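You operate a simulated robot arm through the tools that you are given. There is no shell and no other tool. Be economical: measure what you need, move in short steps, check, and stop when the job is done.

You are at the controls of a simulated robot arm. One attempt, no reset.

## Task
Count the white bottles on the front of the paper table, then put as many of the flash sticks from the front of the paper table on the top of the left deck lid. Turn the speed dial to 1. Do these in any order.

It is judged by the outcome, as a careful person would: the job done as asked, and still so three seconds after it is handed in. It fails if anything else is knocked over, pushed out of place, dropped, spilled or broken. Lids that push on must go on centred and level and be pressed home; caps that screw on are set level and turned clockwise until they are tight.

## Robot
A 6-joint arm with a fingered hand on a trunk, on a base that drives. Base frame: it is fixed to the floor where the robot stands at the start and does not move with it; the origin is under the middle of the robot, x ahead of it, y to its left, z up; the surface under the hand at the start is at about z = 78. Readings come in cm, rad, newtons and seconds.
With the tool pointing down near the work surface it reaches from about 14 to 84 cm from the robot's upright axis, wherever it stands. Its first joint turns from -2.897 to 2.897 rad. Places, roughly: speed dial [-210, -150, 130]; top of the left deck lid [-160, 230, 100]. Payload 5 kg.
The tool frame sits at the grasp point between the pads (the TCP): z along the fingers, y along the line on which they close. The tips reach 3.6 cm beyond it. Largest opening 12 cm; the body of the gripper starts 4.2 cm behind the TCP. The gripper is a hand of 4 fingers: y runs from the thumb to the fingers, the wrist lies at [-1.9, -12.3, -21.1] in the tool frame, and closing takes about 1.5 s.
Orientation is told as [roll, pitch, yaw] about the base's x, y, z axes, in that order, counted from this pose: with the fingers straight down and the wrist toward the robot, the tool's x, y and z point along [0, 1, 0], [1, 0, 0] and [0, 0, -1] of the base frame.

## Interface
- The arm moves only by the tool nudge_tool. Its arguments are lists of equal length, an entry for each row: "translation": the shift along the tool's x, y, z in cm, a list of three; "angular": the turn, a rotation vector about the tool's x, y, z in rad, a list of three; "fingers": the opening, from 0 (shut) to 1 (fully open). In form: {"translation": [[tx, ty, tz], ...], "angular": [[ax, ay, az], ...], "fingers": [fingers, ...]}. A call has 1 to 12 rows; each row shifts and turns the commanded pose from where the row before left it, along the tool's axes as they then stand. Each row takes 0.2 s and may step no farther than 5 cm and 0.15 rad from the row before; otherwise, or with a gripper value out of range, the whole call is refused. A pose out of reach is approached as far as the arm can. The call stops where the force on the tool passes 40 N (or 10 N more than at its start, if that is more) or the arm is blocked; 0.2 s more then pass. The fingers move at their own pace (about 4.5 cm/s each) and stop on an object; they squeeze with about 26 N. The grip force told is the motor's: it shows also when the fingers shut on nothing. Time passes only in rows, and 0.2 s behind the last, so rows that do not move let the fingers close. The reply holds the time, the measured pose of the TCP, the force on the tool along the base axes, the opening and the grip force, in the units named above and with some noise, with the torque about the TCP (base axes, N m) and any sound that the robot's microphone picked up, and new pictures: "pictures" is both (left out), scene, wrist or none.
- Cameras (640 x 400 px; columns grow to the right, rows downward): "scene" is now at [10.09, 1.42, 170.04]; the picture's right is [0.22, -0.98, 0.00], its down [-0.79, -0.17, -0.59] and it looks along [0.58, 0.13, -0.80] (base axes); focal length 270 px, centre (320, 200). "wrist" rides on the gripper at [7.3, -10.1, -14.2] in the tool frame; the picture's right is [-0.79, 0.29, -0.54], its down [-0.56, -0.70, 0.44] and it looks along [-0.25, 0.65, 0.71] (tool axes); focal length 280 px, centre (320, 200). There is no depth. A picture from a camera that has moved, and an enlarged one, comes with that camera's place and axes in the base frame and with its lens.
- slide_trunk(by): slides the trunk up (or, below 0, down) by that many cm; the arm and the scene camera ride with it, the base frame stays. It gives what a move gives, with no picture.
- steer(legs): drives the robot by 1 to 6 legs, each [ahead, turn to the left] in cm and rad, along the robot's own axes; the way and the turn of a leg run together, so that a leg with both is an arc; at most 150 cm and 3.142 rad a leg. The arm and the cameras ride along, it lands a little off, and it stops where it bumps. It gives what a move gives, and a new picture of the scene camera.
- set_grasp(shape): the hand has 4 fingers and takes this shape, open, in about a second: jaw (thumb against the fingers, like two jaws); tri (thumb and two fingers); tip (a fingertip pinch); poke (one finger out to press); point (the index stretched); flat (the hand flat); cup (the hand cupped); fist (a fist). The gripper value then closes the fingers along that shape, each until it touches; the sizes above hold for jaw. It gives what a move gives, with no picture.
- turn_head(pan, tilt): turns the head with the scene camera to pan (to the left, within 1.501 rad either way) and tilt (down, from -0.506 to 1.204), counted from straight ahead of the robot. It gives what a move gives, and a new picture of the scene camera.
- zoom(camera, box): a new picture of the part [left, top, right, bottom] of that camera's present view, enlarged. It takes no simulated time.
- hand_in(): hands the job in; it is judged then, once.

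Work in short steps. Places have to be worked out from the pictures, the camera data and where the tool is seen: move nearer, look again, correct. Check each grasp and each placing, and mend what went wrong. You have 165 turns and 260 pictures in all, those below and enlarged ones among them. Open the gripper and draw the arm clear of the work before you hand the job in, unless the task says otherwise; then end with one line.

The tools are called after "Emit:" as a command line: name --argument value ..., lists and objects as JSON in quotes. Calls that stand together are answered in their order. nudge_tool: Moves the arm, as the interface text tells. Its arguments: {"type":"object","properties":{"translation":{"type":"array","items":{"type":"array","items":{"type":"number"}}},"angular":{"type":"array","items":{"type":"array","items":{"type":"number"}}},"fingers":{"type":"array","items":{"type":"number"}},"pictures":{"type":"string","enum":["both","scene","wrist","none"]}},"required":["translation","angular","fingers"]} The other tools are called the same way: slide_trunk (by) slides the trunk up or down; set_grasp (shape) gives the hand a shape; steer (legs) drives the base; turn_head (pan, tilt) turns the head that bears the scene camera; zoom (camera, box) takes an enlarged picture of a part of a camera's view; hand_in () hands the job in.

At the start:

```text
clock: 0.0
tool_pos: [71.46, 3.02, 107.61]
ee_rot: [-0.001, 0.001, 0.0]
force: [1.2, 0.2, 0.3]
wrist_torque: [0.0, -0.01, 0.0]
grip_width: 11.97
gripper_force: 0.0
shape: jaw
trunk travel left (down, up): [-72.5, 11.5]
robot x, y, heading: [-0.23, -0.04, -0.005]
head pan, tilt: [0.218, 0.934]
```

scene: 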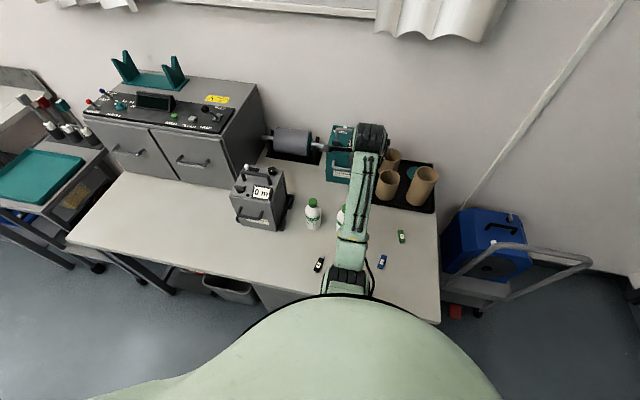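
wrist: 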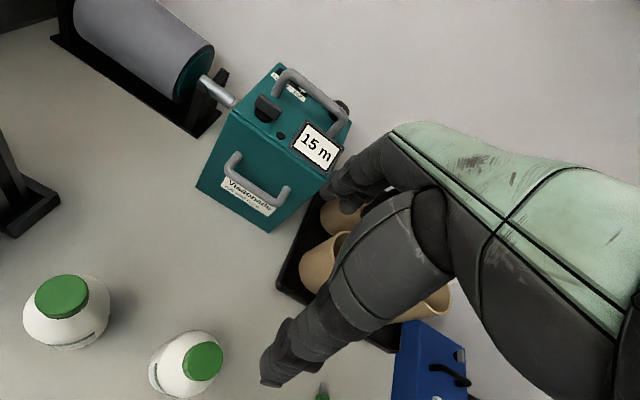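

I'll look closer at the table front to count bottles and flash sticks.

Emit:
zoom --camera "scene" --box '[220, 120, 460, 300]'

Emit:
zoom --camera "wrist" --box '[0, 200, 460, 400]'

Emit:
turn_head --pan -0.5 --tilt 0.9

```text
2.22 times, centred on (340, 210) of scene
camera zoom: at [10.09, 1.42, 170.04], right [0.22, -0.98, 0.0], down [-0.79, -0.17, -0.59], along [0.58, 0.13, -0.8], focal length 600 px, centre (276, 178)
```

zoom: 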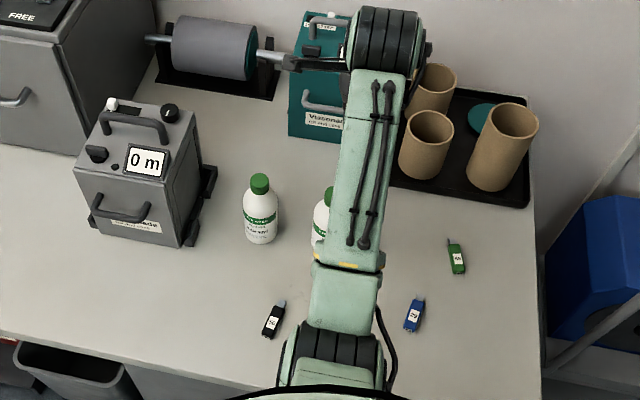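

```text
1.39 times, centred on (230, 300) of wrist
camera zoom: at [61.2, 10.2, 121.95], right [0.29, -0.79, 0.54], down [-0.7, -0.56, -0.44], along [0.65, -0.25, -0.71], focal length 390 px, centre (445, 61)
```

zoom: 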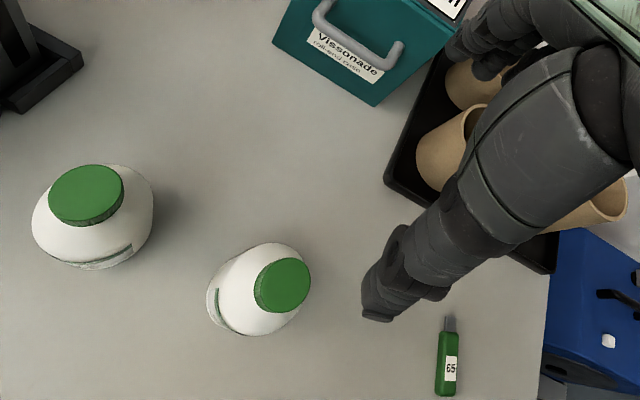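

```text
clock: 1.1
tool_pos: [71.4, 3.1, 107.64]
ee_rot: [0.0, -0.001, 0.001]
force: [0.3, -0.6, 0.0]
wrist_torque: [0.03, 0.01, -0.05]
grip_width: 11.95
gripper_force: 0.0
shape: jaw
trunk travel left (down, up): [-72.5, 11.5]
robot x, y, heading: [-0.25, -0.66, -0.004]
head pan, tilt: [-0.499, 0.901]
camera scene: at [9.55, -3.78, 170.29], right [-0.48, -0.88, 0.0], down [-0.69, 0.37, -0.62], along [0.55, -0.3, -0.78], focal length 270 px, centre (320, 200)
```

scene: 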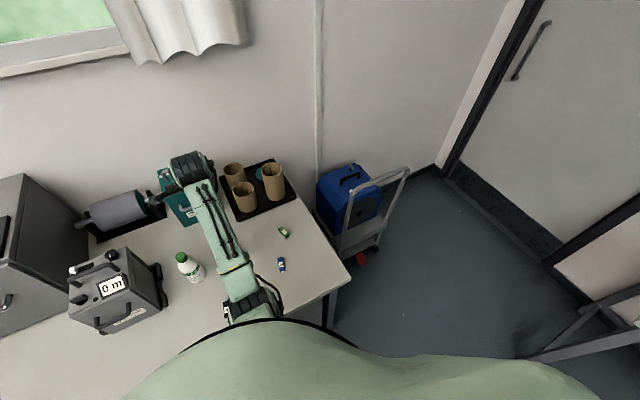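

Two white bottles and three sticks are seen so far, but the arm hides part of the table. I look left and then around the room to identify the other stations.

Emit:
turn_head --pan 1.4 --tilt 0.5

Emit:
turn_head --pan 0.7 --tilt 0.6

Emit:
turn_head --pan -1.4 --tilt 0.4

```text
clock: 3.0
tool_pos: [71.47, 3.02, 107.66]
ee_rot: [0.0, 0.0, 0.0]
force: [-0.1, 0.0, -0.9]
wrist_torque: [-0.04, 0.0, 0.03]
grip_width: 11.97
gripper_force: 0.0
shape: jaw
trunk travel left (down, up): [-72.5, 11.5]
robot x, y, heading: [0.3, -0.34, -0.001]
head pan, tilt: [1.4, 0.499]
camera scene: at [4.47, 8.79, 173.68], right [0.99, -0.17, 0.0], down [-0.08, -0.47, -0.88], along [0.15, 0.86, -0.48], focal length 270 px, centre (320, 200)
```

scene: 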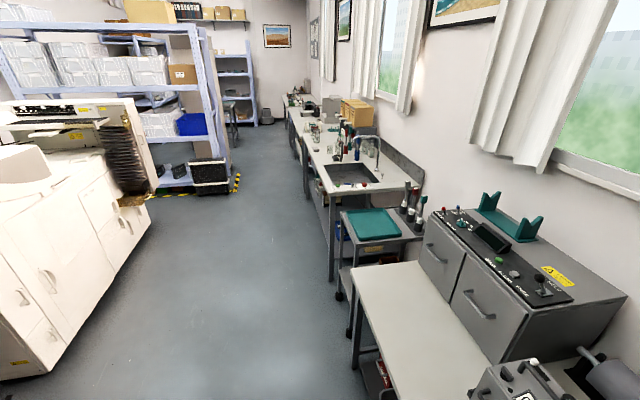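

```text
clock: 4.0
tool_pos: [71.3, 3.07, 107.73]
ee_rot: [0.001, -0.001, 0.0]
force: [0.7, -0.5, -0.9]
wrist_torque: [0.04, 0.02, 0.04]
grip_width: 11.94
gripper_force: 0.1
shape: jaw
trunk travel left (down, up): [-72.5, 11.5]
robot x, y, heading: [0.08, -0.14, -0.004]
head pan, tilt: [0.7, 0.6]
camera scene: at [9.67, 5.52, 172.77], right [0.64, -0.76, 0.0], down [-0.43, -0.36, -0.83], along [0.63, 0.53, -0.56], focal length 270 px, centre (320, 200)
```

scene: 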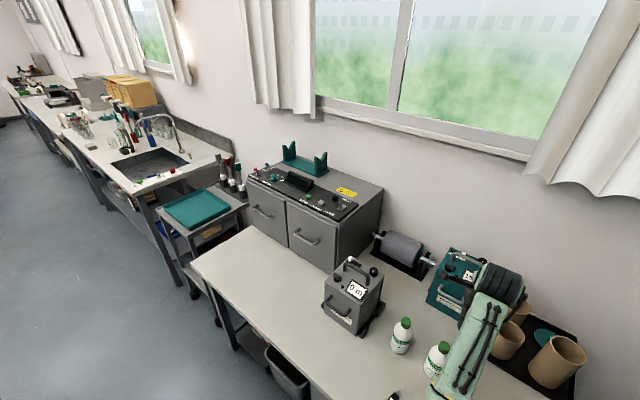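

```text
clock: 6.0
tool_pos: [71.46, 3.0, 107.66]
ee_rot: [0.001, 0.002, 0.0]
force: [0.4, -0.3, 0.3]
wrist_torque: [0.03, 0.02, 0.01]
grip_width: 11.97
gripper_force: 0.0
shape: jaw
trunk travel left (down, up): [-72.5, 11.5]
robot x, y, heading: [0.39, 0.32, -0.002]
head pan, tilt: [-1.4, 0.4]
camera scene: at [4.5, -9.31, 174.59], right [-0.99, -0.17, 0.0], down [-0.07, 0.38, -0.92], along [0.16, -0.91, -0.39], focal length 270 px, centre (320, 200)
```

scene: 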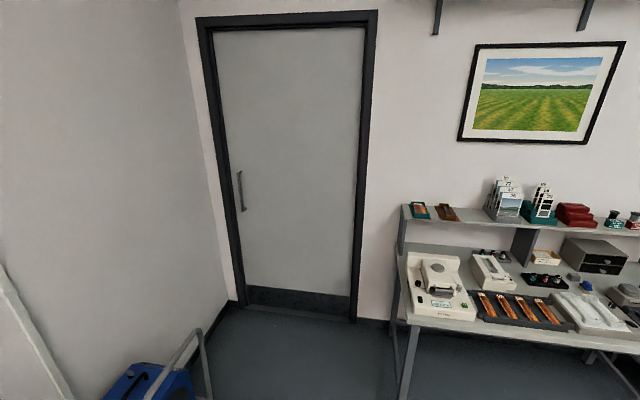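

The scene shows the paper table ahead, a printing machine on the left, and a counter on the right. I move the tool back over the black stick at constant height to reveal what the arm hides.

Emit:
nudge_tool --translation '[[0, -4, 0], [0, -4, 0], [1, -4, 0], [2, -4, 0], [2, -4, 0], [2, -3, 0]]' --angular '[[0, 0, 0], [0, 0, 0], [0, 0, 0], [0, 0, 0], [0, 0, 0], [0, 0, 0]]' --fingers '[1, 1, 1, 1, 1, 1]' --pictures "wrist"

Emit:
turn_head --pan 0.0 --tilt 0.9

```text
clock: 7.4
tool_pos: [48.35, 9.92, 107.9]
ee_rot: [-0.001, 0.001, 0.001]
force: [-0.1, 0.5, -0.3]
wrist_torque: [-0.01, -0.05, -0.01]
grip_width: 11.96
gripper_force: 0.2
shape: jaw
trunk travel left (down, up): [-72.5, 11.5]
robot x, y, heading: [0.37, 0.04, 0.0]
head pan, tilt: [-1.4, 0.4]
camera wrist: at [38.15, 17.17, 122.28], right [0.29, -0.79, 0.54], down [-0.7, -0.56, -0.44], along [0.65, -0.25, -0.71], focal length 280 px, centre (320, 200)
```

wrist: 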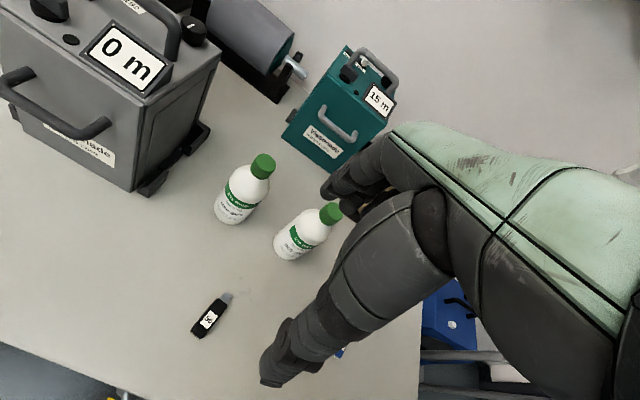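

```text
clock: 8.9
tool_pos: [48.59, 9.9, 108.01]
ee_rot: [0.0, -0.001, 0.001]
force: [0.2, 0.0, 0.1]
wrist_torque: [0.01, 0.04, -0.05]
grip_width: 11.97
gripper_force: 0.1
shape: jaw
trunk travel left (down, up): [-72.5, 11.5]
robot x, y, heading: [-0.23, -0.02, -0.002]
head pan, tilt: [0.0, 0.901]
camera scene: at [10.45, -0.18, 170.29], right [0.0, -1.0, 0.0], down [-0.78, 0.0, -0.62], along [0.62, 0.0, -0.78], focal length 270 px, centre (320, 200)
```

scene: 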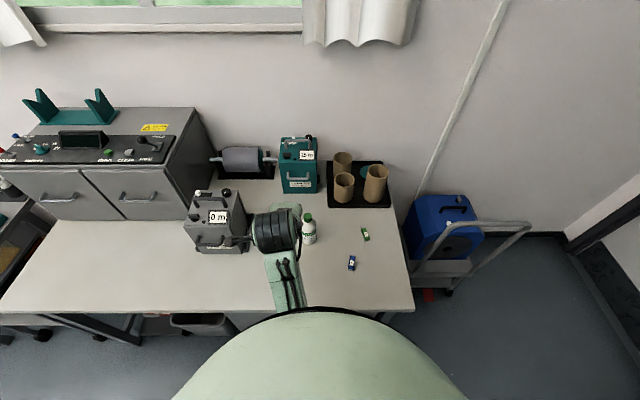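

Confirmed: two white bottles, so two sticks are to be moved. The black stick lies at about (48, 10.4), axis near -0.23 rad; I turn the hand to close across it and come down to z≈95.

Emit:
nudge_tool --translation '[[0, 0, 1], [0, 0, 1], [0, 0, 1], [0, 0, 1], [0, 0, 1], [0, 0, 1], [0, 0, 2], [0, 0, 2], [0, 0, 2], [0, 0, 0]]' --angular '[[0, 0, -0.149], [0, 0, -0.149], [0, 0, -0.149], [0, 0, -0.149], [0, 0, -0.149], [0, 0, -0.149], [0, 0, -0.149], [0, 0, -0.149], [0, 0, -0.149], [0, 0, 0]]' --fingers '[1, 1, 1, 1, 1, 1, 1, 1, 1, 1]'

```text
clock: 11.2
tool_pos: [48.42, 9.9, 95.83]
ee_rot: [0.001, 0.0, 1.345]
force: [0.7, -1.1, -0.7]
wrist_torque: [0.04, 0.0, 0.04]
grip_width: 11.98
gripper_force: 0.0
shape: jaw
trunk travel left (down, up): [-72.5, 11.5]
robot x, y, heading: [0.05, 0.02, -0.002]
head pan, tilt: [0.0, 0.901]
camera scene: at [10.39, -0.17, 170.29], right [0.0, -1.0, 0.0], down [-0.78, 0.0, -0.62], along [0.62, 0.0, -0.78], focal length 270 px, centre (320, 200)
camera wrist: at [39.01, 1.68, 110.05], right [0.83, 0.1, 0.54], down [0.39, -0.81, -0.44], along [0.39, 0.58, -0.71], focal length 280 px, centre (320, 200)
```

scene: 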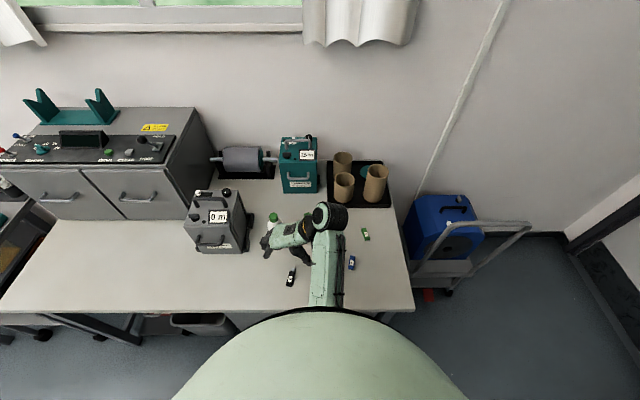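
wrist: 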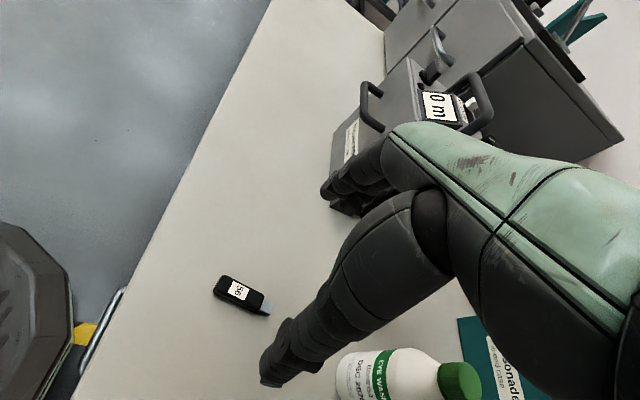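

The stick centre works out at (47.8, 10.2), well aligned with the hand. I shift slightly and lower to z≈85, closing partly.

Emit:
nudge_tool --translation '[[0.5, 0.15, 2], [0.5, 0.15, 2], [0, 0, 2], [0, 0, 2], [0, 0, 1.5], [0, 0, 1.3], [0, 0, 0]]' --angular '[[0, 0, 0], [0, 0, 0], [0, 0, 0], [0, 0, 0], [0, 0, 0], [0, 0, 0], [0, 0, 0]]' --fingers '[0.6, 0.6, 0.6, 0.6, 0.6, 0.6, 0.6]' --pictures "wrist"

```text
clock: 12.8
tool_pos: [47.47, 10.5, 84.83]
ee_rot: [0.001, 0.0, 1.342]
force: [-0.1, 0.5, 0.2]
wrist_torque: [-0.02, 0.01, -0.03]
grip_width: 7.25
gripper_force: 0.1
shape: jaw
trunk travel left (down, up): [-72.5, 11.5]
robot x, y, heading: [0.47, 0.22, -0.005]
head pan, tilt: [0.0, 0.901]
camera wrist: at [38.01, 2.23, 99.09], right [0.83, 0.1, 0.54], down [0.39, -0.81, -0.44], along [0.39, 0.58, -0.71], focal length 280 px, centre (320, 200)
```

wrist: 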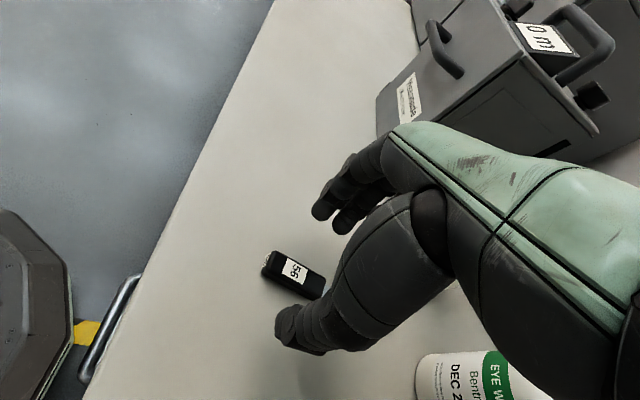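

The stick sits between thumb and fingers. I lower 2.9 cm to bring the tips to the surface and close.

Emit:
nudge_tool --translation '[[0, 0, 1], [0, 0, 1], [0, 0, 0.8], [0, 0, 0], [0, 0, 0], [0, 0, 0], [0, 0, 0], [0, 0, 0], [0, 0, 0], [0, 0, 0]]' --angular '[[0, 0, 0], [0, 0, 0], [0, 0, 0], [0, 0, 0], [0, 0, 0], [0, 0, 0], [0, 0, 0], [0, 0, 0], [0, 0, 0], [0, 0, 0]]' --fingers '[0.6, 0.6, 0.6, 0.6, 0, 0, 0, 0, 0, 0]' --pictures "wrist"

```text
clock: 14.9
tool_pos: [47.57, 10.63, 82.08]
ee_rot: [-0.001, -0.001, 1.342]
force: [-0.2, 0.5, 1.3]
wrist_torque: [0.02, -0.02, 0.02]
grip_width: 1.51
gripper_force: 27.2
shape: jaw
trunk travel left (down, up): [-72.5, 11.5]
robot x, y, heading: [-0.08, 0.21, -0.001]
head pan, tilt: [0.0, 0.901]
camera wrist: at [38.06, 2.24, 96.4], right [0.83, 0.1, 0.54], down [0.39, -0.81, -0.44], along [0.39, 0.58, -0.71], focal length 280 px, centre (320, 200)
```

wrist: 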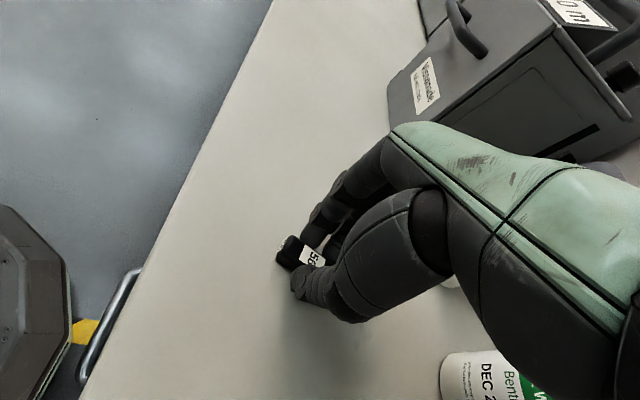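

Grip width is 1.5 cm with force, so the stick is held. I lift straight up, watching the hold.

Emit:
nudge_tool --translation '[[0, 0, -2], [0, 0, -4], [0, 0, -4], [0, 0, -4], [0, 0, -4], [0, 0, -4]]' --angular '[[0, 0, 0], [0, 0, 0], [0, 0, 0], [0, 0, 0], [0, 0, 0], [0, 0, 0]]' --fingers '[0, 0, 0, 0, 0, 0]' --pictures "both"

```text
clock: 16.4
tool_pos: [47.73, 11.11, 103.07]
ee_rot: [0.0, 0.0, 1.338]
force: [0.1, -0.7, 1.0]
wrist_torque: [0.0, 0.02, -0.01]
grip_width: 1.49
gripper_force: 26.1
shape: jaw
out of reach, approached as far as the arm can: row 6
trunk travel left (down, up): [-72.5, 11.5]
robot x, y, heading: [-0.13, 0.15, 0.002]
head pan, tilt: [0.0, 0.901]
camera scene: at [10.5, -0.14, 170.28], right [0.0, -1.0, 0.0], down [-0.78, 0.0, -0.62], along [0.62, 0.0, -0.78], focal length 270 px, centre (320, 200)
camera wrist: at [38.36, 2.85, 117.36], right [0.83, 0.1, 0.54], down [0.38, -0.81, -0.44], along [0.4, 0.58, -0.71], focal length 280 px, centre (320, 200)
```

scene: 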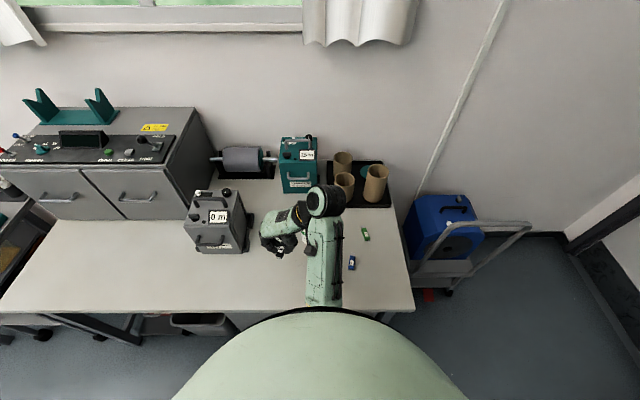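
wrist: 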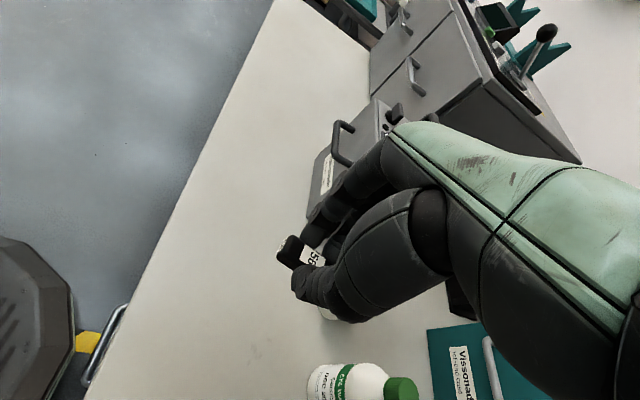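

The stick came up cleanly. I raise the trunk for clearance, and turn the hand back to face ahead.

Emit:
slide_trunk --by 11

Emit:
nudge_tool --translation '[[0, 0, 0], [0, 0, 0], [0, 0, 0], [0, 0, 0], [0, 0, 0], [0, 0, 0], [0, 0, 0], [0, 0, 0], [0, 0, 0]]' --angular '[[0, 0, 0.149], [0, 0, 0.149], [0, 0, 0.149], [0, 0, 0.149], [0, 0, 0.149], [0, 0, 0.149], [0, 0, 0.149], [0, 0, 0.149], [0, 0, 0.149]]' --fingers '[0, 0, 0, 0, 0, 0, 0, 0, 0]' --pictures "none"

Emit:
turn_head --pan 1.5 --tilt 0.35

```text
clock: 17.8
tool_pos: [47.84, 11.16, 114.23]
ee_rot: [-0.002, -0.002, 1.341]
force: [0.0, -0.3, 0.3]
wrist_torque: [0.05, 0.02, 0.01]
grip_width: 1.48
gripper_force: 26.6
shape: jaw
trunk travel left (down, up): [-83.5, 0.5]
robot x, y, heading: [-0.11, 0.04, -0.002]
head pan, tilt: [0.0, 0.901]
```

```text
clock: 19.8
tool_pos: [47.83, 11.17, 114.04]
ee_rot: [0.002, -0.005, -0.003]
force: [0.7, -0.6, -0.2]
wrist_torque: [-0.01, -0.02, -0.01]
grip_width: 1.51
gripper_force: 26.2
shape: jaw
trunk travel left (down, up): [-83.5, 0.5]
robot x, y, heading: [0.13, 0.29, -0.0]
head pan, tilt: [0.0, 0.901]
```

```text
clock: 21.4
tool_pos: [47.91, 11.15, 114.17]
ee_rot: [0.001, -0.002, -0.001]
force: [0.1, 0.2, -1.1]
wrist_torque: [0.0, -0.04, -0.01]
grip_width: 1.53
gripper_force: 26.3
shape: jaw
trunk travel left (down, up): [-83.5, 0.5]
robot x, y, heading: [-0.12, 0.05, -0.003]
head pan, tilt: [1.499, 0.351]
camera scene: at [3.58, 9.11, 186.04], right [1.0, -0.07, 0.0], down [-0.02, -0.34, -0.94], along [0.07, 0.94, -0.34], focal length 270 px, centre (320, 200)
```

scene: 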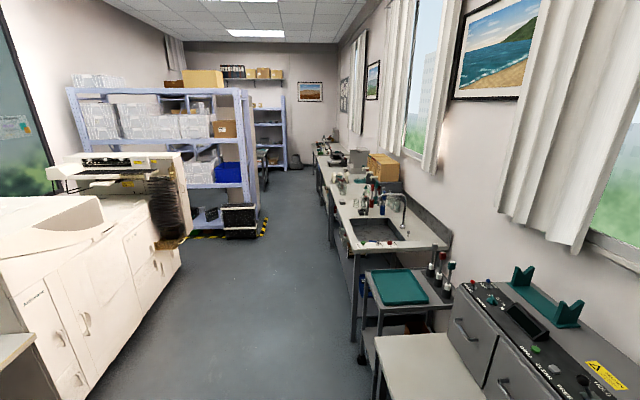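

The printing machine's front face is near x≈-145. I back off the table, turn left, and drive alongside in stages.

Emit:
steer --legs '[[-60, 0], [0, 1.571], [120, 0]]'

```text
clock: 36.0
tool_pos: [-84.25, 165.73, 114.24]
ee_rot: [0.001, -0.005, 1.656]
force: [-1.1, 0.4, 0.1]
wrist_torque: [-0.04, -0.03, -0.02]
grip_width: 1.51
gripper_force: 26.2
shape: jaw
trunk travel left (down, up): [-83.5, 0.5]
robot x, y, heading: [-68.75, 118.98, 1.655]
head pan, tilt: [1.499, 0.351]
camera scene: at [-78.68, 121.74, 186.05], right [-0.02, 1.0, 0.0], down [0.34, 0.01, -0.94], along [-0.94, -0.01, -0.34], focal length 270 px, centre (320, 200)
```

scene: 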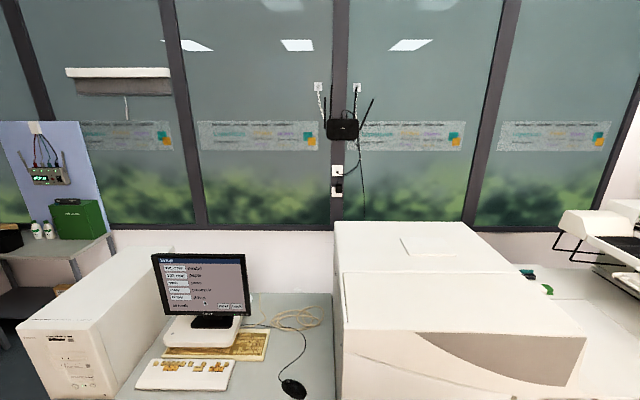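

Next I turn the head toward the lid location.

Emit:
turn_head --pan 0.75 --tilt 0.5

```text
clock: 37.1
tool_pos: [-84.24, 165.73, 114.04]
ee_rot: [0.002, -0.003, 1.657]
force: [-0.9, -0.2, -0.7]
wrist_torque: [0.01, 0.0, 0.0]
grip_width: 1.47
gripper_force: 26.0
shape: jaw
trunk travel left (down, up): [-83.5, 0.5]
robot x, y, heading: [-68.93, 119.03, 1.66]
head pan, tilt: [0.75, 0.499]
camera scene: at [-76.14, 127.99, 184.68], right [0.67, 0.74, 0.0], down [0.36, -0.32, -0.88], along [-0.65, 0.59, -0.48], focal length 270 px, centre (320, 200)
```

scene: 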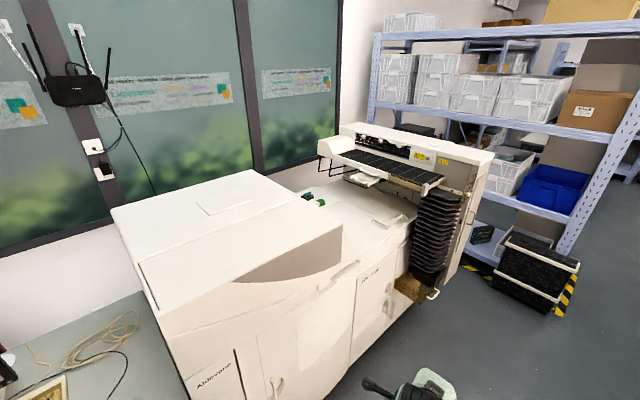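

I zoom onto the deck area of the machine.

Emit:
zoom --camera "scene" --box '[230, 120, 500, 320]'

```text
2.00 times, centred on (365, 220) of scene
camera zoom: at [-76.14, 127.99, 184.68], right [0.67, 0.74, 0.0], down [0.36, -0.32, -0.88], along [-0.65, 0.59, -0.48], focal length 540 px, centre (230, 160)
```

zoom: 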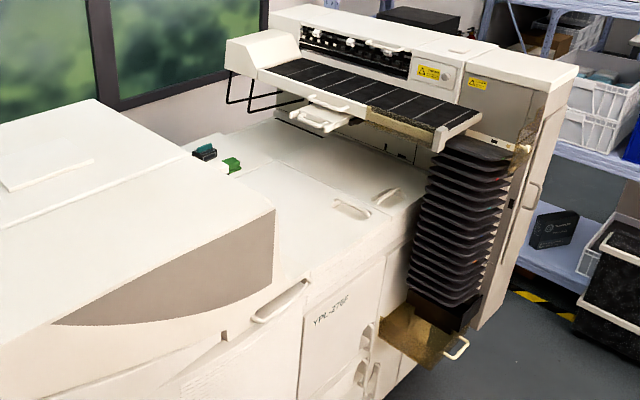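

The flat lid with a handle, just right of the raised hood, is the left deck lid. I drive alongside it and turn to face it.

Emit:
steer --legs '[[0, -0.09], [105, 0], [0, 1.571]]'

Emit:
turn_head --pan 0.0 --tilt 0.8

```text
clock: 48.1
tool_pos: [-116.84, 214.76, 114.05]
ee_rot: [0.001, -0.002, 3.107]
force: [0.0, -0.2, 0.0]
wrist_torque: [-0.02, 0.02, 0.01]
grip_width: 1.51
gripper_force: 25.9
shape: jaw
trunk travel left (down, up): [-83.5, 0.5]
robot x, y, heading: [-68.74, 224.61, 3.11]
head pan, tilt: [0.75, 0.499]
camera scene: at [-78.53, 218.33, 184.68], right [-0.66, 0.75, 0.0], down [0.36, 0.32, -0.88], along [-0.66, -0.58, -0.48], focal length 270 px, centre (320, 200)
```

scene: 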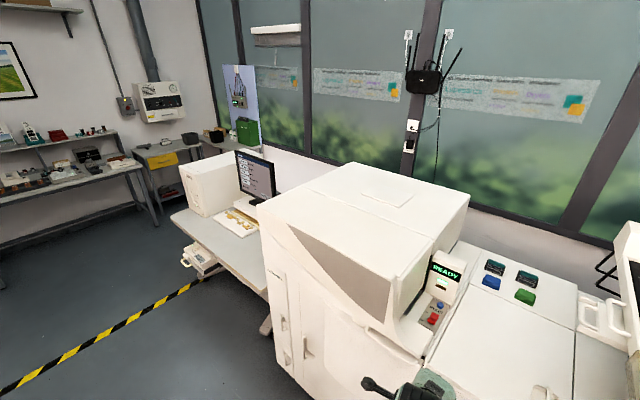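

```text
clock: 49.2
tool_pos: [-116.77, 214.86, 114.09]
ee_rot: [0.003, -0.002, 3.108]
force: [0.0, 0.0, 0.5]
wrist_torque: [0.0, 0.02, 0.02]
grip_width: 1.48
gripper_force: 25.7
shape: jaw
trunk travel left (down, up): [-83.5, 0.5]
robot x, y, heading: [-68.75, 223.96, 3.113]
head pan, tilt: [0.0, 0.799]
camera scene: at [-79.75, 224.57, 182.08], right [0.03, 1.0, 0.0], down [0.72, -0.02, -0.7], along [-0.7, 0.02, -0.72], focal length 270 px, centre (320, 200)
```

scene: 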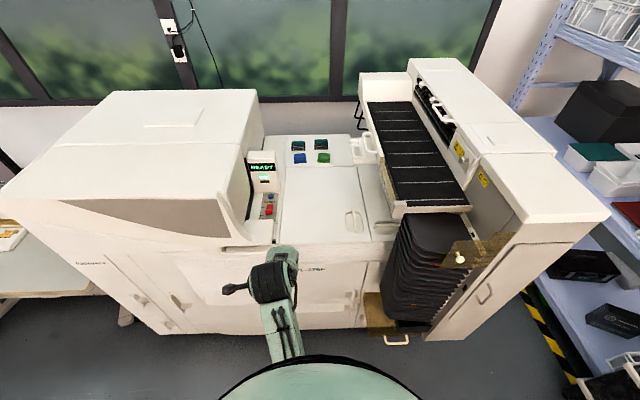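

The left deck lid spans about x -137…-183, y 211…246. I shift the hand to y≈228 first, then drive forward 17 cm.

Emit:
nudge_tool --translation '[[-3.5, 0, 0], [-3.5, 0, 0], [-3.5, 0, 0], [-3.5, 0, 0]]' --angular '[[0, 0, 0], [0, 0, 0], [0, 0, 0], [0, 0, 0]]' --fingers '[0, 0, 0, 0]' --pictures "none"

Emit:
steer --legs '[[17, 0]]'

```text
clock: 50.2
tool_pos: [-116.29, 228.64, 113.98]
ee_rot: [0.004, -0.003, 3.107]
force: [-1.1, 0.2, 0.0]
wrist_torque: [0.0, 0.01, -0.03]
grip_width: 1.51
gripper_force: 26.1
shape: jaw
trunk travel left (down, up): [-83.5, 0.5]
robot x, y, heading: [-68.6, 224.44, 3.114]
head pan, tilt: [0.0, 0.799]
```

```text
clock: 51.7
tool_pos: [-132.8, 229.25, 114.13]
ee_rot: [0.002, -0.003, 3.107]
force: [0.4, -0.2, 0.3]
wrist_torque: [0.01, 0.01, -0.01]
grip_width: 1.5
gripper_force: 25.6
shape: jaw
trunk travel left (down, up): [-83.5, 0.5]
robot x, y, heading: [-85.06, 224.67, 3.105]
head pan, tilt: [0.0, 0.799]
camera scene: at [-96.12, 225.13, 182.09], right [0.03, 1.0, 0.0], down [0.72, -0.02, -0.7], along [-0.7, 0.02, -0.72], focal length 270 px, centre (320, 200)
```

scene: 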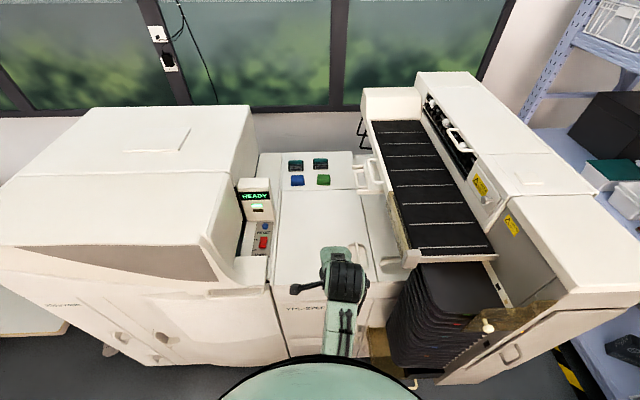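

I extend the hand to about (-158, 225), away from the lid handle near (-148, 240), staying high.

Emit:
nudge_tool --translation '[[1, 4, 0], [1, 4, 0], [1, 4, 0], [1, 4, 0], [0, 4, 0], [0, 4, 0]]' --angular '[[0, 0, 0], [0, 0, 0], [0, 0, 0], [0, 0, 0], [0, 0, 0], [0, 0, 0]]' --fingers '[0, 0, 0, 0, 0, 0]' --pictures "both"

```text
clock: 53.1
tool_pos: [-156.96, 226.42, 113.64]
ee_rot: [0.001, -0.001, 3.107]
force: [0.2, 0.0, -0.1]
wrist_torque: [0.01, -0.02, 0.02]
grip_width: 1.49
gripper_force: 25.5
shape: jaw
trunk travel left (down, up): [-83.5, 0.5]
robot x, y, heading: [-85.43, 225.09, 3.103]
head pan, tilt: [0.0, 0.799]
camera scene: at [-96.58, 225.17, 182.06], right [0.03, 1.0, 0.0], down [0.72, -0.02, -0.7], along [-0.7, 0.02, -0.72], focal length 270 px, centre (320, 200)
camera wrist: at [-147.17, 218.61, 127.99], right [-0.26, 0.8, 0.54], down [0.72, 0.53, -0.44], along [-0.64, 0.27, -0.71], focal length 280 px, centre (320, 200)
```

scene: 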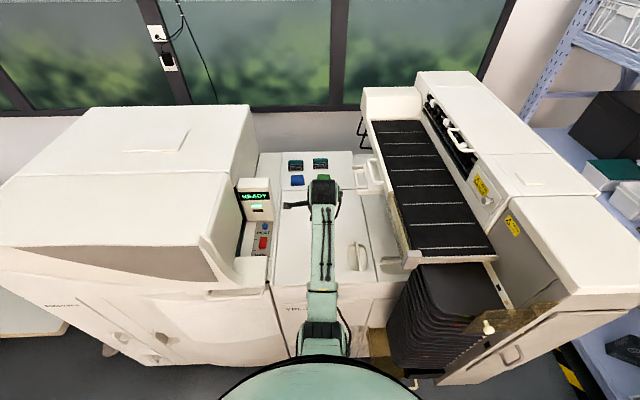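
wrist: 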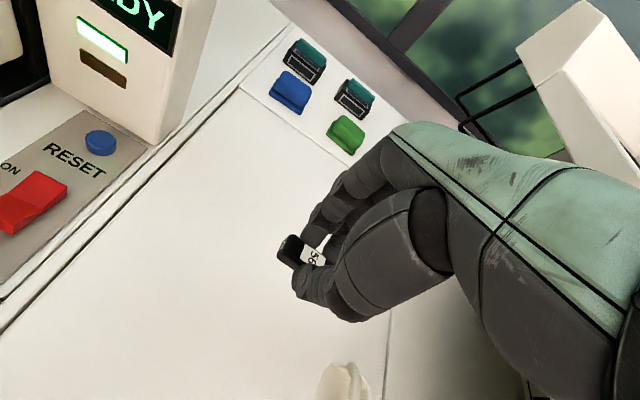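

The lid under the hand is clear. I lower 8 cm toward it, then look for contact.

Emit:
nudge_tool --translation '[[0, 0, 2], [0, 0, 2], [0, 0, 2], [0, 0, 1.5]]' --angular '[[0, 0, 0], [0, 0, 0], [0, 0, 0], [0, 0, 0]]' --fingers '[0, 0, 0, 0]' --pictures "wrist"

```text
clock: 54.1
tool_pos: [-157.0, 226.07, 106.39]
ee_rot: [0.002, -0.001, 3.107]
force: [-0.6, 0.4, 0.0]
wrist_torque: [0.03, -0.02, -0.01]
grip_width: 1.49
gripper_force: 25.9
shape: jaw
trunk travel left (down, up): [-83.5, 0.5]
robot x, y, heading: [-85.14, 225.19, 3.109]
head pan, tilt: [0.0, 0.799]
camera wrist: at [-147.18, 218.42, 120.71], right [-0.26, 0.8, 0.54], down [0.72, 0.53, -0.45], along [-0.65, 0.27, -0.71], focal length 280 px, centre (320, 200)
```

wrist: 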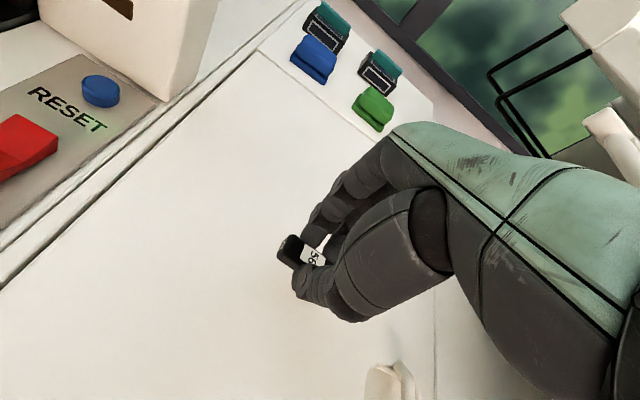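

No contact yet. I lower in small steps, expecting contact around z≈104–105.

Emit:
nudge_tool --translation '[[0, 0, 0.5], [0, 0, 0.4], [0, 0, 0.4], [0, 0, 0]]' --angular '[[0, 0, 0], [0, 0, 0], [0, 0, 0], [0, 0, 0]]' --fingers '[0, 0, 0, 0]' --pictures "wrist"

```text
clock: 55.1
tool_pos: [-156.95, 226.1, 105.4]
ee_rot: [0.002, -0.001, 3.106]
force: [0.3, 0.4, -0.4]
wrist_torque: [0.04, -0.01, -0.03]
grip_width: 1.49
gripper_force: 25.9
shape: jaw
trunk travel left (down, up): [-83.5, 0.5]
robot x, y, heading: [-84.94, 224.96, 3.111]
head pan, tilt: [0.0, 0.799]
camera wrist: at [-147.19, 218.41, 119.54], right [-0.26, 0.8, 0.54], down [0.72, 0.53, -0.45], along [-0.65, 0.27, -0.71], focal length 280 px, centre (320, 200)
```

wrist: 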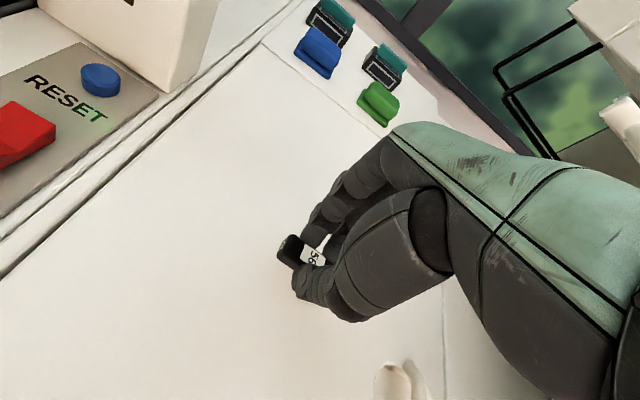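

Still no contact; I continue down in 0.4 cm steps.

Emit:
nudge_tool --translation '[[0, 0, 0.4], [0, 0, 0.4], [0, 0, 0.4], [0, 0, 0]]' --angular '[[0, 0, 0], [0, 0, 0], [0, 0, 0], [0, 0, 0]]' --fingers '[0, 0, 0, 0]' --pictures "none"

```text
clock: 56.1
tool_pos: [-156.98, 226.07, 104.24]
ee_rot: [0.002, -0.002, 3.107]
force: [0.4, 0.3, -0.2]
wrist_torque: [-0.04, 0.0, 0.01]
grip_width: 1.48
gripper_force: 26.0
shape: jaw
trunk travel left (down, up): [-83.5, 0.5]
robot x, y, heading: [-85.25, 224.95, 3.104]
head pan, tilt: [0.0, 0.799]
```

Still free; continue.

Emit:
nudge_tool --translation '[[0, 0, 0.4], [0, 0, 0.3], [0, 0, 0.3], [0, 0, 0]]' --angular '[[0, 0, 0], [0, 0, 0], [0, 0, 0], [0, 0, 0]]' --fingers '[0, 0, 0, 0]' --pictures "wrist"

```text
clock: 57.1
tool_pos: [-157.09, 225.87, 103.1]
ee_rot: [0.002, -0.002, 3.107]
force: [0.0, -0.3, 0.1]
wrist_torque: [0.0, 0.01, -0.03]
grip_width: 1.5
gripper_force: 25.7
shape: jaw
trunk travel left (down, up): [-83.5, 0.5]
robot x, y, heading: [-85.08, 224.68, 3.112]
head pan, tilt: [0.0, 0.799]
camera wrist: at [-147.21, 218.27, 117.39], right [-0.26, 0.8, 0.54], down [0.72, 0.53, -0.45], along [-0.65, 0.27, -0.71], focal length 280 px, centre (320, 200)
```

wrist: 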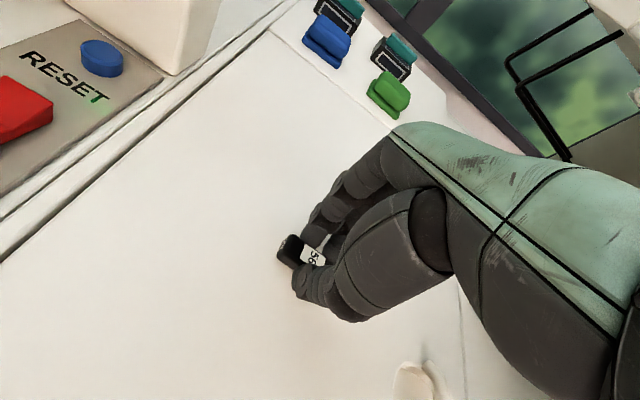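

No contact yet. Continue with small steps.

Emit:
nudge_tool --translation '[[0, 0, 0.3], [0, 0, 0.3], [0, 0, 0.3], [0, 0, 0.3], [0, 0, 0]]' --angular '[[0, 0, 0], [0, 0, 0], [0, 0, 0], [0, 0, 0], [0, 0, 0]]' --fingers '[0, 0, 0, 0, 0]' --pictures "none"

```text
clock: 58.3
tool_pos: [-156.94, 225.98, 102.0]
ee_rot: [0.0, -0.005, 3.107]
force: [-0.9, -0.5, 9.8]
wrist_torque: [0.28, 0.1, 0.04]
grip_width: 1.51
gripper_force: 26.1
shape: jaw
trunk travel left (down, up): [-83.5, 0.5]
robot x, y, heading: [-85.12, 224.49, 3.109]
head pan, tilt: [0.0, 0.799]
```

Contact (≈10 N) at z=102.0. I open the fingers a little to release, then fully, and lift.

Emit:
nudge_tool --translation '[[0, 0, 0], [0, 0, 0], [0, 0, 0], [0, 0, 0], [0, 0, -1], [0, 0, -2], [0, 0, -4], [0, 0, -4]]' --angular '[[0, 0, 0], [0, 0, 0], [0, 0, 0], [0, 0, 0], [0, 0, 0], [0, 0, 0], [0, 0, 0], [0, 0, 0]]' --fingers '[0.25, 0.35, 0.45, 0.5, 0.5, 0.5, 0.5, 0.5]' --pictures "wrist"

```text
clock: 60.1
tool_pos: [-157.02, 225.98, 112.87]
ee_rot: [0.002, -0.001, 3.108]
force: [0.1, 0.1, 0.9]
wrist_torque: [0.03, 0.03, 0.0]
grip_width: 5.98
gripper_force: 0.0
shape: jaw
trunk travel left (down, up): [-83.5, 0.5]
robot x, y, heading: [-84.87, 225.39, 3.107]
head pan, tilt: [0.0, 0.799]
camera wrist: at [-147.23, 218.43, 127.2], right [-0.26, 0.8, 0.54], down [0.72, 0.53, -0.44], along [-0.64, 0.27, -0.71], focal length 280 px, centre (320, 200)
```

wrist: 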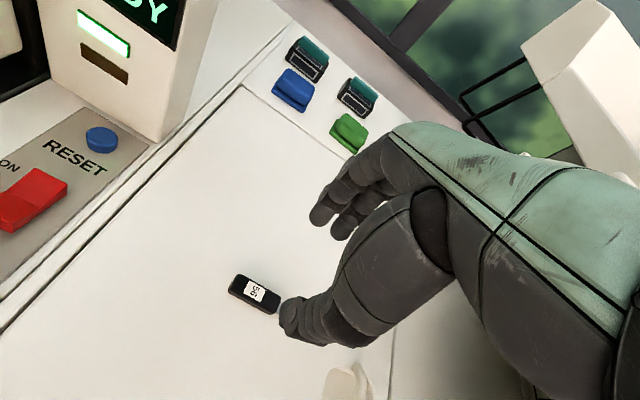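

The stick "56" lies flat on the left deck lid. I retract the arm and back off.

Emit:
nudge_tool --translation '[[0, -4, -1], [0, -4, 0], [0, -4, 0], [0, -4, 0], [0, -4, 0], [0, -4, 0]]' --angular '[[0, 0, 0], [0, 0, 0], [0, 0, 0], [0, 0, 0], [0, 0, 0], [0, 0, 0]]' --fingers '[0.5, 0.5, 0.5, 0.5, 0.5, 0.5]' --pictures "none"

Emit:
steer --legs '[[-20, 0], [0, -1.571], [-120, 0]]'

```text
clock: 61.5
tool_pos: [-132.77, 225.03, 114.12]
ee_rot: [0.0, -0.005, 3.106]
force: [0.4, -0.2, 0.2]
wrist_torque: [0.02, 0.01, 0.03]
grip_width: 5.95
gripper_force: 0.0
shape: jaw
trunk travel left (down, up): [-83.5, 0.5]
robot x, y, heading: [-85.0, 225.18, 3.107]
head pan, tilt: [0.0, 0.799]
```

```text
clock: 74.0
tool_pos: [-70.48, 153.05, 113.99]
ee_rot: [0.002, -0.001, 1.53]
force: [0.6, -0.5, -0.3]
wrist_torque: [0.01, 0.0, -0.02]
grip_width: 5.95
gripper_force: 0.0
shape: jaw
trunk travel left (down, up): [-83.5, 0.5]
robot x, y, heading: [-71.22, 105.22, 1.532]
head pan, tilt: [0.0, 0.799]
camera scene: at [-70.55, 116.11, 182.08], right [1.0, -0.04, 0.0], down [-0.03, -0.72, -0.7], along [0.03, 0.7, -0.72], focal length 270 px, centre (320, 200)
```

scene: 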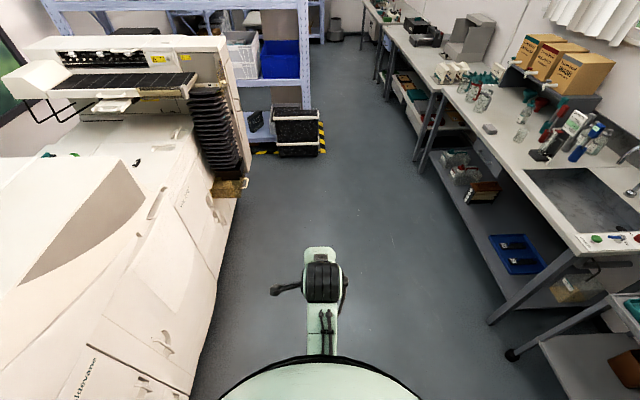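

I continue back to the paper table.

Emit:
steer --legs '[[-110, 0], [0, -1.532]]'

```text
clock: 84.6
tool_pos: [-28.23, -4.38, 114.04]
ee_rot: [0.0, -0.002, -0.003]
force: [0.2, -0.2, 0.0]
wrist_torque: [0.01, 0.01, 0.01]
grip_width: 5.96
gripper_force: 0.1
shape: jaw
trunk travel left (down, up): [-83.5, 0.5]
robot x, y, heading: [-76.42, -5.8, -0.003]
head pan, tilt: [0.0, 0.799]
camera scene: at [-65.05, -5.96, 182.08], right [0.0, -1.0, 0.0], down [-0.72, 0.0, -0.7], along [0.7, 0.0, -0.72], focal length 270 px, centre (320, 200)
```

scene: 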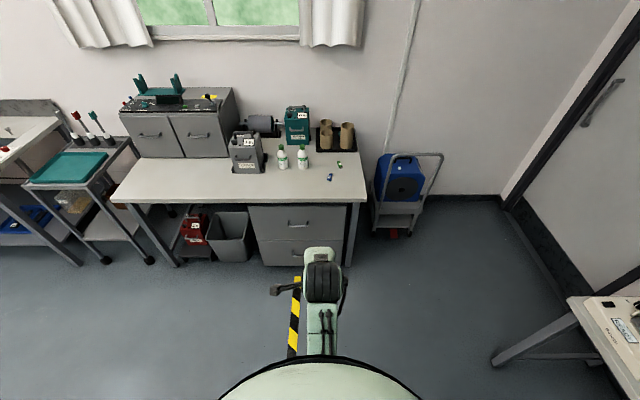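

The table clearly shows two bottles and two remaining sticks. I drive up to it.

Emit:
steer --legs '[[76, 0]]'

Emit:
turn_head --pan -0.25 --tilt 0.95

```text
clock: 89.2
tool_pos: [48.36, -4.24, 113.98]
ee_rot: [0.002, -0.002, -0.001]
force: [0.8, 0.0, 0.2]
wrist_torque: [0.02, 0.01, 0.0]
grip_width: 5.97
gripper_force: 0.1
shape: jaw
trunk travel left (down, up): [-83.5, 0.5]
robot x, y, heading: [0.36, -5.86, -0.004]
head pan, tilt: [0.0, 0.799]
camera scene: at [11.47, -5.99, 182.08], right [0.0, -1.0, 0.0], down [-0.72, 0.0, -0.7], along [0.7, 0.0, -0.72], focal length 270 px, centre (320, 200)
```

scene: 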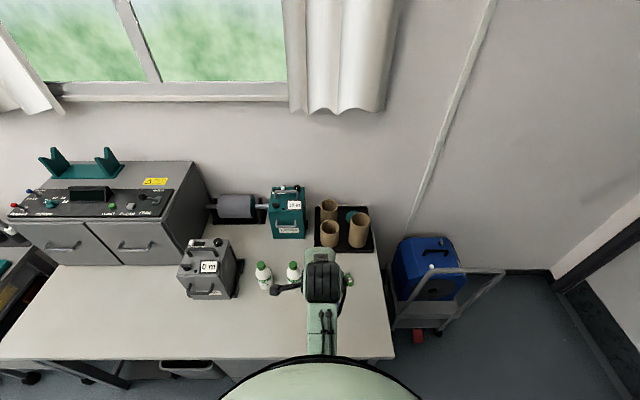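

```text
clock: 89.9
tool_pos: [48.35, -4.27, 113.92]
ee_rot: [0.001, -0.002, -0.003]
force: [0.1, -0.3, 0.5]
wrist_torque: [0.03, 0.0, 0.01]
grip_width: 5.98
gripper_force: 0.1
shape: jaw
trunk travel left (down, up): [-83.5, 0.5]
robot x, y, heading: [0.19, -5.88, 0.002]
head pan, tilt: [-0.25, 0.949]
camera scene: at [10.53, -7.78, 180.93], right [-0.25, -0.97, 0.0], down [-0.79, 0.2, -0.58], along [0.56, -0.14, -0.81], focal length 270 px, centre (320, 200)
```

scene: 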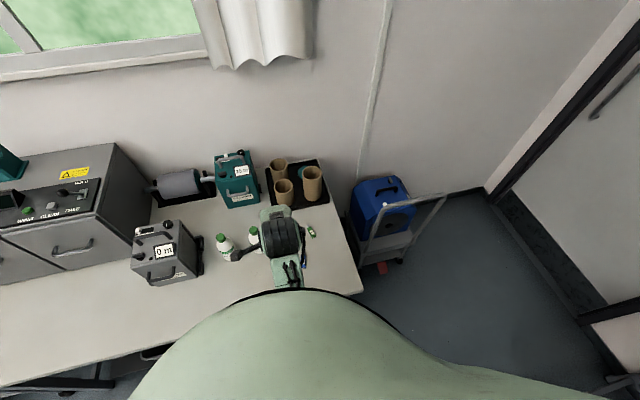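

I go over the blue stick (≈(54, -12), axis ≈ -0.28 rad), turning the hand to yaw 1.29.

Emit:
nudge_tool --translation '[[-2.5, 2, 0], [-2.5, 2, 0], [-2.5, 1.7, 0], [0, 0, 0], [0, 0, 0], [0, 0, 0], [0, 0, 0], [0, 0, 0], [0, 0, 0], [0, 0, 0], [0, 0, 0], [0, 0, 0]]' --angular '[[0, 0, 0], [0, 0, 0], [0, 0, 0], [0, 0, -0.145], [0, 0, -0.145], [0, 0, -0.145], [0, 0, -0.145], [0, 0, -0.145], [0, 0, -0.145], [0, 0, -0.145], [0, 0, -0.145], [0, 0, -0.13]]' --fingers '[0.6, 0.6, 0.6, 0.6, 0.6, 0.6, 0.6, 0.6, 0.6, 0.6, 0.6, 0.6]' --pictures "wrist"

Emit:
slide_trunk --by -9

Emit:
nudge_tool --translation '[[0, 0, 0]]' --angular '[[0, 0, 0]]' --fingers '[0.6]' --pictures "both"

```text
clock: 92.5
tool_pos: [56.08, -10.52, 110.65]
ee_rot: [-0.004, -0.003, 1.29]
force: [0.0, 0.9, -0.3]
wrist_torque: [-0.01, 0.02, -0.02]
grip_width: 7.15
gripper_force: 0.1
shape: jaw
out of reach, approached as far as the arm can: row 11, 12
trunk travel left (down, up): [-83.5, 0.5]
robot x, y, heading: [0.58, -5.97, 0.008]
head pan, tilt: [-0.25, 0.949]
camera wrist: at [46.24, -18.28, 124.9], right [0.84, 0.06, 0.55], down [0.35, -0.83, -0.44], along [0.43, 0.56, -0.71], focal length 280 px, centre (320, 200)
```

wrist: 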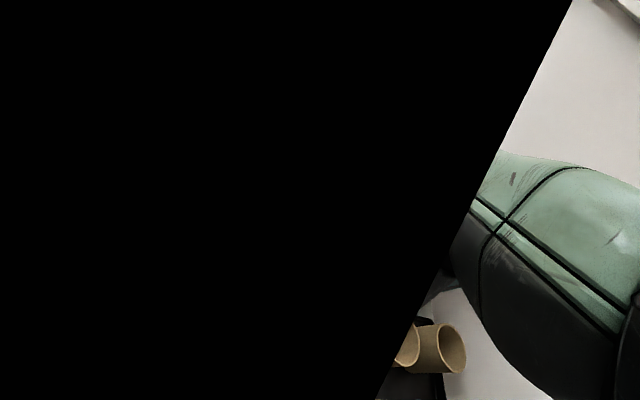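

```text
clock: 93.8
tool_pos: [56.02, -10.49, 101.72]
ee_rot: [-0.004, -0.004, 1.288]
force: [-0.1, 0.4, 0.1]
wrist_torque: [0.01, 0.02, -0.05]
grip_width: 7.16
gripper_force: 0.1
shape: jaw
trunk travel left (down, up): [-74.5, 9.5]
robot x, y, heading: [0.72, -5.86, -0.003]
head pan, tilt: [-0.25, 0.949]
```

```text
clock: 94.2
tool_pos: [56.07, -10.47, 101.74]
ee_rot: [-0.004, -0.002, 1.29]
force: [-0.1, 0.6, 0.1]
wrist_torque: [0.02, 0.0, 0.01]
grip_width: 7.16
gripper_force: 0.0
shape: jaw
trunk travel left (down, up): [-74.5, 9.5]
robot x, y, heading: [0.37, -5.94, -0.001]
head pan, tilt: [-0.25, 0.949]
camera scene: at [10.52, -7.79, 171.93], right [-0.25, -0.97, 0.0], down [-0.79, 0.2, -0.58], along [0.56, -0.14, -0.81], focal length 270 px, centre (320, 200)
camera wrist: at [46.09, -18.28, 115.95], right [0.84, 0.06, 0.55], down [0.34, -0.83, -0.44], along [0.43, 0.56, -0.71], focal length 280 px, centre (320, 200)
```

scene: 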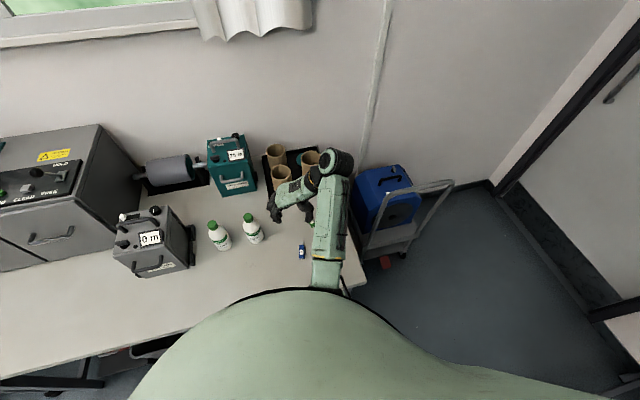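
wrist: 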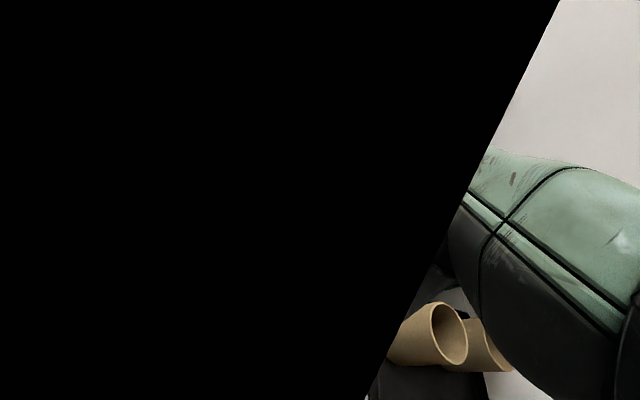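

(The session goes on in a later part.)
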